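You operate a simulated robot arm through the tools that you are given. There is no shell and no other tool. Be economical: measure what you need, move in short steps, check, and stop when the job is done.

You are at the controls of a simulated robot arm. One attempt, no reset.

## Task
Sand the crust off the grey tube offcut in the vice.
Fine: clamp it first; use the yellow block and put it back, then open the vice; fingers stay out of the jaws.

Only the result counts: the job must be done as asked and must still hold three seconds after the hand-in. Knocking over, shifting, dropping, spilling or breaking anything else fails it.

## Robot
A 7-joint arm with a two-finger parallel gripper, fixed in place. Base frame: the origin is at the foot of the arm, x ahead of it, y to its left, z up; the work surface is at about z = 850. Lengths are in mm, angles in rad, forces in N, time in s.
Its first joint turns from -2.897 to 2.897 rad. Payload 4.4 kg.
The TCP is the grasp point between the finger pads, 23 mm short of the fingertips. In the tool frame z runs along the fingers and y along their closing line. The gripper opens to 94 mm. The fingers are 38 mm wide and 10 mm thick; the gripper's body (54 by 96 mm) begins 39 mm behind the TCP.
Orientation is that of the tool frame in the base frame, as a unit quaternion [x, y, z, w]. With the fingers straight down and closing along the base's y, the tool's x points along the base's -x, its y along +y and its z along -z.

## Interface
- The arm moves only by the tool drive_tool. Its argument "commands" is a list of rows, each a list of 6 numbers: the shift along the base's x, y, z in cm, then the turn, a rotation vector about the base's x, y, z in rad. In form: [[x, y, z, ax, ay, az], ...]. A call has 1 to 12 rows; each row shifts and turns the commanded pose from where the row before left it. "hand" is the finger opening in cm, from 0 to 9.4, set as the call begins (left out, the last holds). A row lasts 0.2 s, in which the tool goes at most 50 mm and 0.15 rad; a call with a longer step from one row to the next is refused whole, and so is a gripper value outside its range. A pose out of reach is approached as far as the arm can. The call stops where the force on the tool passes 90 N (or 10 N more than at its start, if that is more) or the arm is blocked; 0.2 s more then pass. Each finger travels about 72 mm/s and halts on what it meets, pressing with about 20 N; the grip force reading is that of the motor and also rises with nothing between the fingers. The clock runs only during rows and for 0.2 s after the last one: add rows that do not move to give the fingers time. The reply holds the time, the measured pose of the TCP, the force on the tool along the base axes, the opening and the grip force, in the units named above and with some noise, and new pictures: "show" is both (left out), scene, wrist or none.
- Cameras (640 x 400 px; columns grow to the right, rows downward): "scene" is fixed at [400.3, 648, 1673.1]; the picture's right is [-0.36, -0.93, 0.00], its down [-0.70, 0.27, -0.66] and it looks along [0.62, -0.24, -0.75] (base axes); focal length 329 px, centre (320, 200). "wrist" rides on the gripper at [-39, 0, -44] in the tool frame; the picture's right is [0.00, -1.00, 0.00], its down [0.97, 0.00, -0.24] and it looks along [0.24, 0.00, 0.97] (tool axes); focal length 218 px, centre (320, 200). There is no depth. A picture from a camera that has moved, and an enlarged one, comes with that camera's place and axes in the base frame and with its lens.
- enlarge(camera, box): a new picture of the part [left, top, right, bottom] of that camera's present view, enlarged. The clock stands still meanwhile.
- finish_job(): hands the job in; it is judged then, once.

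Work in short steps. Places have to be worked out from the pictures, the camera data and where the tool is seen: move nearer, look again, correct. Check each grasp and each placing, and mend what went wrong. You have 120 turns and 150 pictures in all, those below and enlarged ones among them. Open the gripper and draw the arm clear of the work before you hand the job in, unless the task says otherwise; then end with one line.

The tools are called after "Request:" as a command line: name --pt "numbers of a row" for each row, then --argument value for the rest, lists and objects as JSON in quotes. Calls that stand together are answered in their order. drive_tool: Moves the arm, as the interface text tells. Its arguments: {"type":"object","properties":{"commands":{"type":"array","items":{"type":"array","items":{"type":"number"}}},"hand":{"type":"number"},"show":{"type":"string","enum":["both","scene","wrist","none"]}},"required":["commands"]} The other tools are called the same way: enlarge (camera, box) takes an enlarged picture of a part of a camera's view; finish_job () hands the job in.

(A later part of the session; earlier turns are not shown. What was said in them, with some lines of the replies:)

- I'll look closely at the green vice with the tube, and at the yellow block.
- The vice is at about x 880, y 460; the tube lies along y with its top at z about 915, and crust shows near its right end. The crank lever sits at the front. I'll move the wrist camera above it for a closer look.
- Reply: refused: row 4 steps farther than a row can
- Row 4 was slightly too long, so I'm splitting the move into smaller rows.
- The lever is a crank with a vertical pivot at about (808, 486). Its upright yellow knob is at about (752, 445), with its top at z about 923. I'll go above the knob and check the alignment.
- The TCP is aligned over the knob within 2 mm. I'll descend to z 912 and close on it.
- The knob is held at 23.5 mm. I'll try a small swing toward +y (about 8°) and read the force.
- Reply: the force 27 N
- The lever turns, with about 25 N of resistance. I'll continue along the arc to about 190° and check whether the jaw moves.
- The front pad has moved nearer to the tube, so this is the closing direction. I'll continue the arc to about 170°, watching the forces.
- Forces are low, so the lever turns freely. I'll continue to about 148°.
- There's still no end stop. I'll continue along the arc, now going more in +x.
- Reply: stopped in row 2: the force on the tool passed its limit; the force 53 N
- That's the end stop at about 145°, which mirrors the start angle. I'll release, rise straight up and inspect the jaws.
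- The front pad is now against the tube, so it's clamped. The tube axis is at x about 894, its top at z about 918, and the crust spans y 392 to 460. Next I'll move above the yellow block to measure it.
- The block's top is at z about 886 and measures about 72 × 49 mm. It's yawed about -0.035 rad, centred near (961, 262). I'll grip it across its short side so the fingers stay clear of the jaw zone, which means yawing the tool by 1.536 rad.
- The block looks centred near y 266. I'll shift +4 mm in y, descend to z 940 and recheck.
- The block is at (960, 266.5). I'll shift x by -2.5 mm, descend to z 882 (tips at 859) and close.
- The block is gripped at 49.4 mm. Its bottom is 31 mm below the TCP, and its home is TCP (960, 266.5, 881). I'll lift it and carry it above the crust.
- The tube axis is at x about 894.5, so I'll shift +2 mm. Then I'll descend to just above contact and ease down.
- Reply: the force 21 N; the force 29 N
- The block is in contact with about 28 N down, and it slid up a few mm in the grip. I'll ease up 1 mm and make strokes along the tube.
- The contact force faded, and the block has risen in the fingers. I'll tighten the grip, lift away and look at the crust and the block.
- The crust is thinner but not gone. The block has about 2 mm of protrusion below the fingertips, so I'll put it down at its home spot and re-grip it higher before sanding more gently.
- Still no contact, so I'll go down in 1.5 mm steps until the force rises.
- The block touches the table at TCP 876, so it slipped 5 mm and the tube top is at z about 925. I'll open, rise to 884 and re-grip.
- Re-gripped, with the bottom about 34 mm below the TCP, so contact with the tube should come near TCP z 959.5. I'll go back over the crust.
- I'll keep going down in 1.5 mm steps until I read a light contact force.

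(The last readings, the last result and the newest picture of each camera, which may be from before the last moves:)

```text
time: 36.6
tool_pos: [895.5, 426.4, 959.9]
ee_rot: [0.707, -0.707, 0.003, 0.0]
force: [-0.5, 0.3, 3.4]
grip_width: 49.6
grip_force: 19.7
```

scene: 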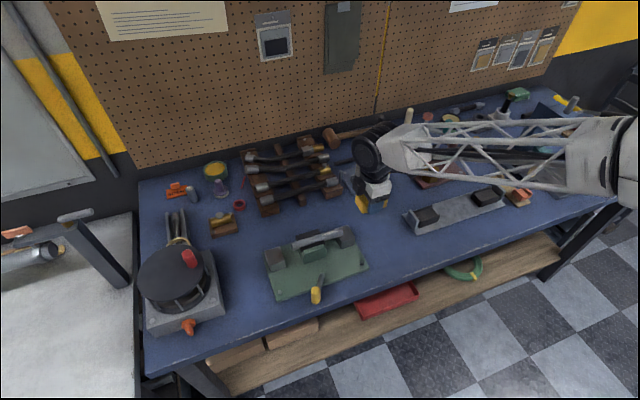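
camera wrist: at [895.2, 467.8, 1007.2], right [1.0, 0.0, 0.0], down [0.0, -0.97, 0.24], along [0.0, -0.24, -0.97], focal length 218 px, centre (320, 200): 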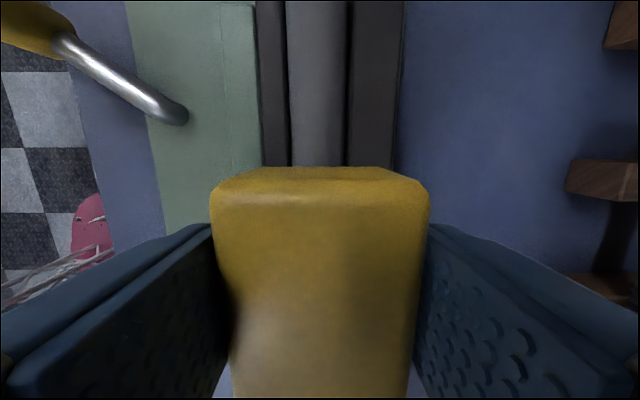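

Light contact begins at 960. I'll press 1 mm further and stroke along the tube.

Request:
drive_tool --pt "0 0 -0.1 0 0 0" --pt "0 0.8 0 0 0 0" --pt "0 -0.8 0 0 0 0" --pt "0 -0.8 0 0 0 0" --pt "0 -0.7 0 0 0 0" --pt "0 0.7 0 0 0 0" --pt "0 0.8 0 0 0 0" --pt "0 0.8 0 0 0 0" --pt "0 -0.8 0 0 0 0" --show "none"

Request:
drive_tool --pt "0 0.8 0 0 0 0" --pt "0 -0.8 0 0 0 0" --pt "0 -0.8 0 0 0 0" --pt "0 -0.7 0 0 0 0" --pt "0 0.7 0 0 0 0" --pt "0 0.8 0 0 0 0" --pt "0 0.8 0 0 0 0" --pt "0 -0.8 0 0 0 0" --pt "0 -0.8 0 0 0 0" --pt "0 -0.7 0 0 0 0" --pt "0 0.7 0 0 0 0" --pt "0 0.8 0 0 0 0" --show "wrist"

```text
time: 38.6
tool_pos: [894.9, 429.3, 959.2]
ee_rot: [-0.707, 0.707, -0.004, 0.001]
force: [-0.8, 11.4, 15.0]
grip_width: 49.7
grip_force: 20.2
```

```text
time: 41.2
tool_pos: [895.3, 427.0, 959.4]
ee_rot: [-0.707, 0.707, -0.003, -0.001]
force: [-0.2, -6.1, 5.1]
grip_width: 49.7
grip_force: 20.1
camera wrist: at [895.0, 467.6, 1001.2], right [1.0, 0.0, 0.0], down [0.0, -0.97, 0.24], along [0.0, -0.24, -0.97], focal length 218 px, centre (320, 200)
```

wrist: 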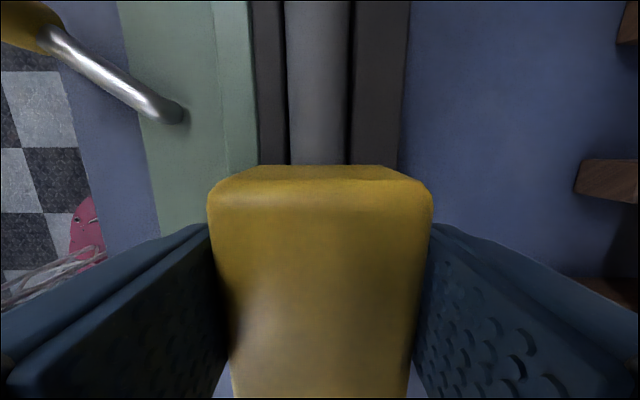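

The pressure is good with hardly any slip. I'll press 0.7 mm more and run two more sets of strokes.

Request:
drive_tool --pt "0 0.8 -0.07 0 0 0" --pt "0 -0.8 0 0 0 0" --pt "0 -0.8 0 0 0 0" --pt "0 -0.7 0 0 0 0" --pt "0 0.7 0 0 0 0" --pt "0 0.8 0 0 0 0" --pt "0 0.8 0 0 0 0" --pt "0 -0.8 0 0 0 0" --pt "0 -0.8 0 0 0 0" --pt "0 -0.7 0 0 0 0" --pt "0 0.7 0 0 0 0" --pt "0 0.8 0 0 0 0" --show "none"

Request:
drive_tool --pt "0 0.8 -0.05 0 0 0" --pt "0 -0.8 0 0 0 0" --pt "0 -0.8 0 0 0 0" --pt "0 -0.7 0 0 0 0" --pt "0 0.7 0 0 0 0" --pt "0 0.8 0 0 0 0" --pt "0 0.8 0 0 0 0" --pt "0 -0.8 0 0 0 0" --pt "0 -0.8 0 0 0 0" --pt "0 -0.7 0 0 0 0" --pt "0 0.7 0 0 0 0" --pt "0 0.8 0 0 0 0" --show "none"

Request:
drive_tool --pt "0 0 2 0 0 0" --pt "0 -3 2 0 0 0" --pt "0 -4 2 0 0 0" --pt "0 -4 1 0 0 0" --pt "0 0 0 0 0 0" --show "wrist"

Request:
enlarge --camera "wrist" --box '[240, 0, 400, 170]'

Request:
enlarge --camera "scene" --box '[270, 215, 380, 305]'

```text
time: 43.8
tool_pos: [895.9, 426.2, 957.9]
ee_rot: [0.707, -0.707, 0.003, 0.001]
force: [0.4, -13.5, 15.7]
grip_width: 49.5
grip_force: 19.8
```

```text
time: 46.4
tool_pos: [895.4, 426.9, 956.9]
ee_rot: [-0.707, 0.707, -0.003, 0.0]
force: [1.0, -11.4, 10.6]
grip_width: 49.5
grip_force: 20.1
```

```text
time: 47.6
tool_pos: [896.9, 316.0, 1027.3]
ee_rot: [-0.707, 0.707, -0.003, -0.001]
force: [0.3, 1.2, -0.9]
grip_width: 49.6
grip_force: 19.9
camera wrist: at [896.5, 357.1, 1070.4], right [1.0, 0.0, 0.0], down [0.0, -0.97, 0.24], along [0.0, -0.24, -0.97], focal length 218 px, centre (320, 200)
```

wrist: 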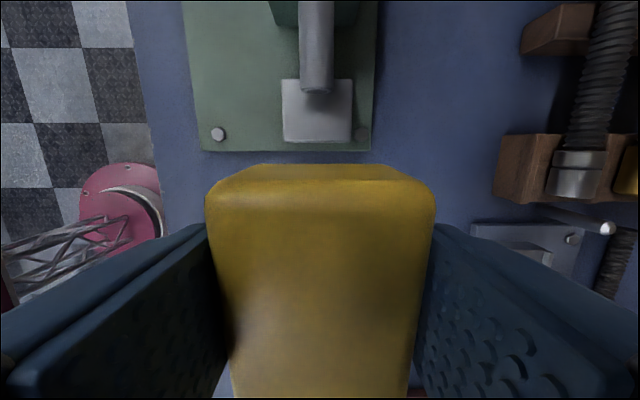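

```text
2.35 times, centred on (320, 85) of wrist
camera zoom: at [896.5, 357.1, 1070.4], right [1.0, 0.0, 0.0], down [0.0, -0.97, 0.24], along [0.0, -0.24, -0.97], focal length 514 px, centre (320, 471)
```

zoom: 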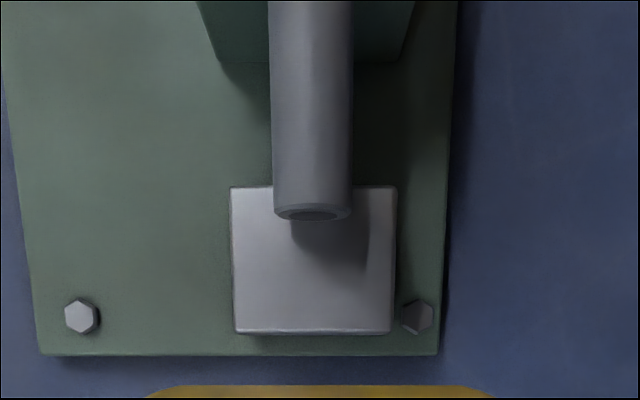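

```text
4.44 times, centred on (325, 260) of scene
camera zoom: at [400.3, 648.0, 1673.1], right [-0.36, -0.93, 0.0], down [-0.7, 0.27, -0.66], along [0.62, -0.24, -0.75], focal length 1462 px, centre (298, -67)
```

zoom: 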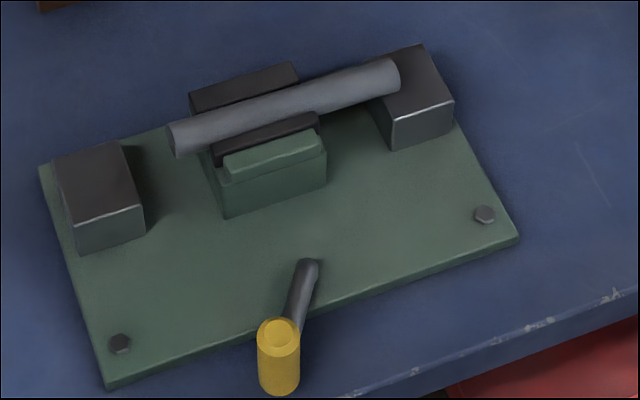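

The tube is clean in both views and still clamped. I'll take the block home to (960.5, 266.5) at its original yaw.

Request:
drive_tool --pt "2.1 -1.65 -2 0 0 -0.035" --pt "2.1 -1.65 -3 0 0 0" --pt "2.2 -1.65 -3 0 0 0" --pt "0 0 -3 0 0 0" --pt "0 0 -2.5 0 0 0" --pt "0 0 0 0 0 0" --show "none"

Request:
drive_tool --pt "0 0 -0.2 0 0 0" --pt "0 0 0 0 0 0" --show "none"

Request:
drive_tool --pt "0 0 -0.15 0 0 0" --pt "0 0 0 0 0 0" --show "none"

```text
time: 49.0
tool_pos: [959.2, 267.5, 892.5]
ee_rot: [-0.694, 0.72, -0.003, -0.002]
force: [-0.7, 0.0, -1.5]
grip_width: 49.6
grip_force: 19.8
```

```text
time: 49.6
tool_pos: [959.8, 268.3, 889.9]
ee_rot: [-0.694, 0.72, -0.003, -0.001]
force: [0.0, 0.6, -0.9]
grip_width: 49.3
grip_force: 20.0
```

```text
time: 50.2
tool_pos: [958.1, 268.6, 888.8]
ee_rot: [-0.694, 0.72, -0.004, 0.0]
force: [0.0, -0.4, -0.8]
grip_width: 49.7
grip_force: 20.0
```

The position is good. I'll keep lowering until it touches, which I expect near 882.

Request:
drive_tool --pt "0.1 -0.15 -0.2 0 0 0" --pt "0 0 -0.2 0 0 0" --pt "0 0 0 0 0 0" --show "none"

Request:
drive_tool --pt "0 0 -0.15 0 0 0" --pt "0 0 0 0 0 0" --show "none"

Request:
drive_tool --pt "0 0 -0.12 0 0 0" --pt "0 0 0 0 0 0" --show "none"

```text
time: 51.0
tool_pos: [959.9, 267.0, 885.2]
ee_rot: [-0.694, 0.72, -0.004, -0.001]
force: [-1.8, -0.9, 6.9]
grip_width: 49.8
grip_force: 19.7
```

```text
time: 51.6
tool_pos: [960.3, 267.0, 885.0]
ee_rot: [-0.694, 0.719, -0.003, 0.0]
force: [-1.3, 1.5, 17.5]
grip_width: 49.9
grip_force: 19.8
```

```text
time: 52.2
tool_pos: [960.3, 267.5, 884.0]
ee_rot: [-0.694, 0.72, -0.003, 0.0]
force: [3.4, 9.4, 19.2]
grip_width: 49.5
grip_force: 20.1
```

The block is on the table. I'll release it, rise, and check.

Request:
drive_tool --pt "0 0 0.15 0 0 0" --pt "0 0 0 0 0 0" --pt "0 0 2 0 0 0" --pt "0 0 4 0 0 0" --pt "0 0 4 0 0 0" --pt "0 0 4 0 0 0" --pt "0 0 0 0 0 0" --hand 7

```text
time: 53.8
tool_pos: [959.2, 266.2, 1024.3]
ee_rot: [-0.695, 0.719, -0.004, 0.0]
force: [-1.0, 0.6, 0.1]
grip_width: 70.2
grip_force: 0.0
camera wrist: at [961.5, 307.0, 1067.4], right [1.0, -0.04, 0.0], down [-0.04, -0.97, 0.24], along [0.0, -0.24, -0.97], focal length 218 px, centre (320, 200)
```

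scene: 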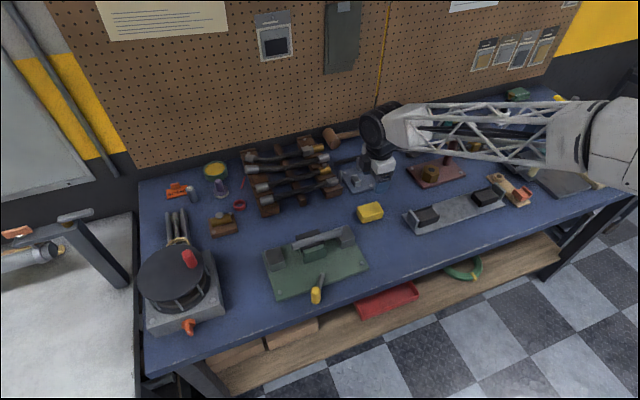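
wrist: 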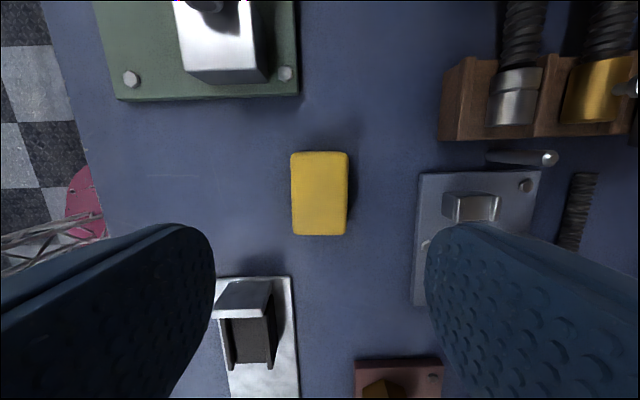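

The block is back upright at its home spot. Now I'll rotate the tool back and travel above the lever knob at about (752.5, 526).

Request:
drive_tool --pt "-1.88 2.36 0 0 0 -0.14" --pt "-1.88 2.36 0 0 0 -0.14" --pt "-1.88 2.36 0 0 0 -0.14" --pt "-1.88 2.36 0 0 0 -0.14" --pt "-1.88 2.36 0 0 0 -0.14" --pt "-1.88 2.36 0 0 0 -0.14" --pt "-1.88 2.36 0 0 0 -0.14" --pt "-1.88 2.36 0 0 0 -0.14" --pt "-1.88 2.36 0 0 0 -0.14" --pt "-1.88 2.36 0 0 0 -0.14" --pt "-1.88 2.36 -1.5 0 0 -0.136" --pt "0 0 0 0 0 0" --hand 6 --show "wrist"

```text
time: 56.4
tool_pos: [752.8, 526.4, 1009.0]
ee_rot: [0.0, 1.0, -0.002, -0.003]
force: [-0.5, 0.4, 0.0]
grip_width: 60.2
grip_force: 0.0
camera wrist: at [792.4, 527.5, 1051.7], right [0.0, -1.0, 0.0], down [-0.97, 0.0, 0.24], along [-0.24, 0.0, -0.97], focal length 218 px, centre (320, 200)
```

wrist: 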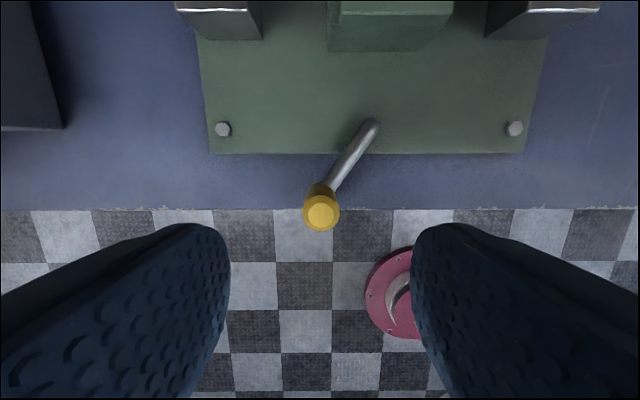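

Aligned over the knob. I'll descend 9.8 cm and grip it.

Request:
drive_tool --pt "0 0 -3 0 0 0" --pt "0 0 -3 0 0 0" --pt "0 0 -3 0 0 0" --pt "0 0 -0.8 0 0 0" --pt "0 0 0 0 0 0" --show "none"

Request:
drive_tool --pt "0 0 0 0 0 0" --pt "0 0 0 0 0 0" --pt "0 0 0 0 0 0" --hand 1.2 --show "wrist"

```text
time: 57.6
tool_pos: [753.6, 524.8, 909.1]
ee_rot: [0.0, 1.0, -0.002, -0.003]
force: [-0.3, 0.1, 0.1]
grip_width: 60.0
grip_force: 0.0
```

```text
time: 58.4
tool_pos: [754.1, 525.8, 909.8]
ee_rot: [0.0, 1.0, -0.003, -0.003]
force: [-3.9, -23.7, 5.0]
grip_width: 24.3
grip_force: 44.8
camera wrist: at [793.0, 526.8, 952.5], right [0.0, -1.0, 0.0], down [-0.97, 0.0, 0.25], along [-0.25, 0.0, -0.97], focal length 218 px, centre (320, 200)
```

wrist: 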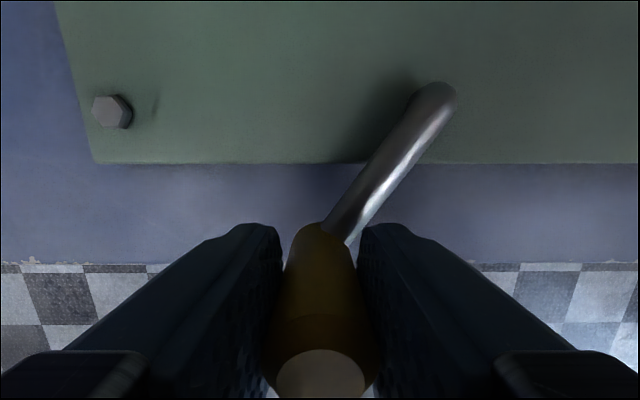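

The knob is held. I'll swing it back along the reverse arc, first half.

Request:
drive_tool --pt "-0.28 -0.4 0 0 0 0" --pt "-0.26 -0.45 0 0 0 0" --pt "-0.23 -0.5 0 0 0 0" --pt "-0.2 -0.5 0 0 0 0" --pt "-0.17 -0.5 0 0 0 0" --pt "-0.13 -0.5 0 0 0 0" --pt "-0.1 -0.5 0 0 0 0" --pt "-0.04 -0.5 0 0 0 0" --pt "0 0 0 0 0 0" --show "wrist"

```text
time: 60.4
tool_pos: [740.2, 485.9, 910.4]
ee_rot: [0.001, 1.0, -0.003, -0.003]
force: [-6.0, 2.5, -16.0]
grip_width: 23.7
grip_force: 44.7
camera wrist: at [779.0, 488.0, 953.1], right [0.0, -1.0, 0.0], down [-0.97, 0.0, 0.24], along [-0.24, 0.0, -0.97], focal length 218 px, centre (320, 200)
```

wrist: 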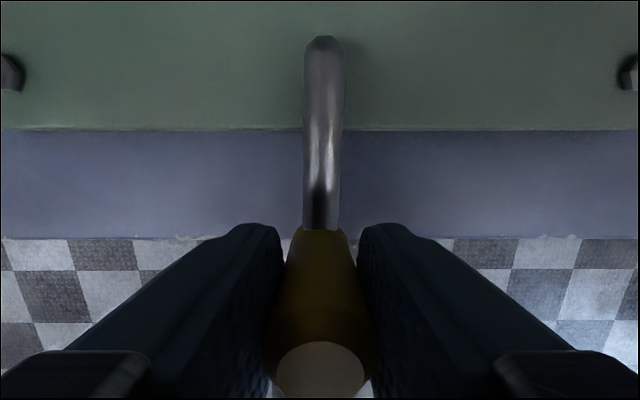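

The lever is at mid-swing. Second half: back to the start angle of about 216°.

Request:
drive_tool --pt "0 -0.5 0 0 0 0" --pt "0.06 -0.5 0 0 0 0" --pt "0.1 -0.5 0 0 0 0" --pt "0.14 -0.5 0 0 0 0" --pt "0.17 -0.5 0 0 0 0" --pt "0.2 -0.5 0 0 0 0" --pt "0.23 -0.5 0 0 0 0" --pt "0.26 -0.45 0 0 0 0" --pt "0.15 -0.2 0 0 0 0" --pt "0 0 0 0 0 0" --show "wrist"

```text
time: 62.6
tool_pos: [752.7, 446.2, 911.4]
ee_rot: [0.0, 1.0, -0.002, -0.002]
force: [-5.9, 5.6, 5.4]
grip_width: 23.6
grip_force: 44.9
camera wrist: at [792.0, 447.4, 953.9], right [0.0, -1.0, 0.0], down [-0.97, 0.0, 0.24], along [-0.24, 0.0, -0.97], focal length 218 px, centre (320, 200)
```

wrist: 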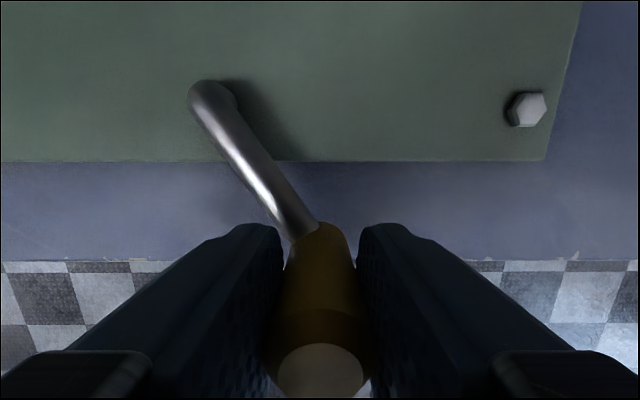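

The lever is practically back at the start. I'll nudge it another 2 mm to its stop, then release and rise clear.

Request:
drive_tool --pt "0.12 -0.17 0 0 0 0" --pt "0 0 0 0 0 0" --show "none"

Request:
drive_tool --pt "0 0 0 0 0 0" --pt "0 0 0 0 0 0" --pt "0 0 3 0 0 0" --pt "0 0 4 0 0 0" --pt "0 0 4 0 0 0" --pt "0 0 4 0 0 0" --pt "2 -3 3 0 0 0" --pt "3 -3 2 0 0 0" --pt "3 -3 2 0 0 0" --pt "0 0 0 0 0 0" --hand 6

Request:
enlarge --camera "wrist" --box '[80, 40, 400, 240]'

Request:
enlarge --camera "scene" --box '[260, 215, 370, 305]'

```text
time: 63.2
tool_pos: [754.0, 445.5, 911.6]
ee_rot: [0.0, 1.0, -0.002, -0.002]
force: [-12.2, 16.6, 9.6]
grip_width: 23.5
grip_force: 44.7
```

```text
time: 65.4
tool_pos: [833.6, 355.0, 1131.8]
ee_rot: [0.002, 1.0, -0.002, -0.003]
force: [-0.5, 0.2, 0.9]
grip_width: 59.9
grip_force: 0.0
camera wrist: at [872.7, 355.7, 1174.1], right [0.0, -1.0, 0.0], down [-0.97, 0.0, 0.24], along [-0.24, 0.0, -0.97], focal length 218 px, centre (320, 200)
```

scene: 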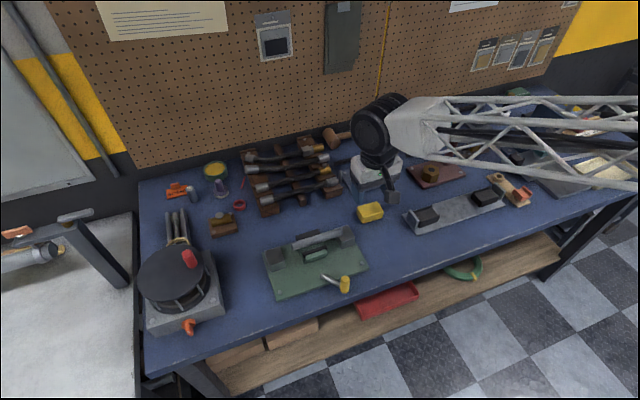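
wrist: 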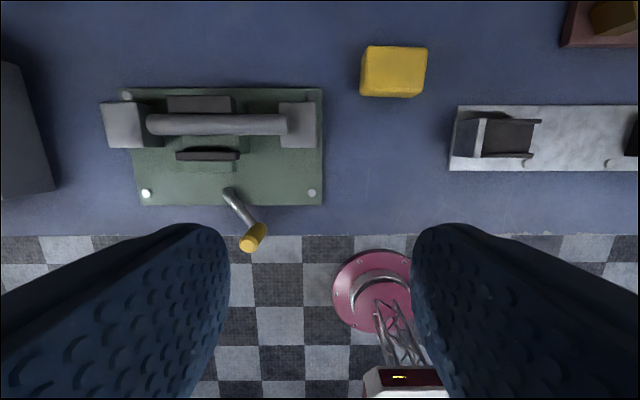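

```text
2.00 times, centred on (240, 140) of wrist
camera zoom: at [872.7, 355.7, 1174.1], right [0.0, -1.0, 0.0], down [-0.97, 0.0, 0.24], along [-0.24, 0.0, -0.97], focal length 436 px, centre (480, 320)
```

zoom: 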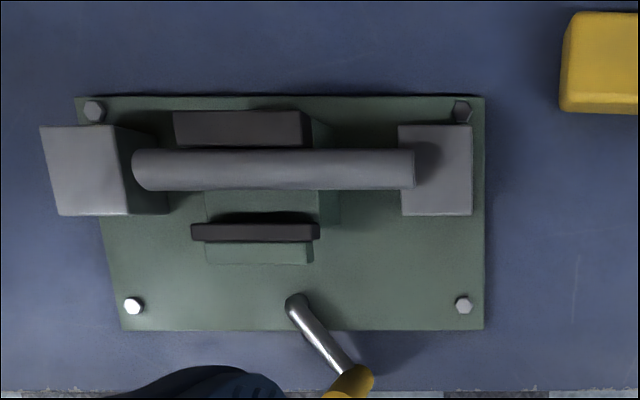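

```text
4.44 times, centred on (315, 260) of scene
camera zoom: at [400.3, 648.0, 1673.1], right [-0.36, -0.93, 0.0], down [-0.7, 0.27, -0.66], along [0.62, -0.24, -0.75], focal length 1462 px, centre (342, -67)
```

zoom: 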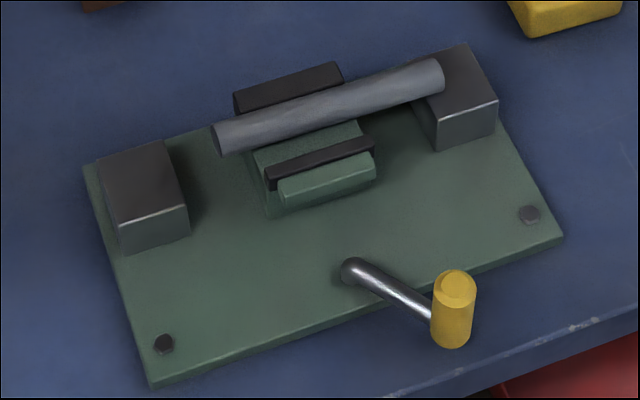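

The vice is open with the lever at its start. The tube is clean and in place, the block is home, and the arm is clear with the gripper open, so I'm handing in.

Request:
finish_job

```text
The job is handed in.
```

I clamped the tube, sanded it until no crust showed in either camera view, put the yellow block back in its place and opened the vice again; the fingers stayed out of the jaws.
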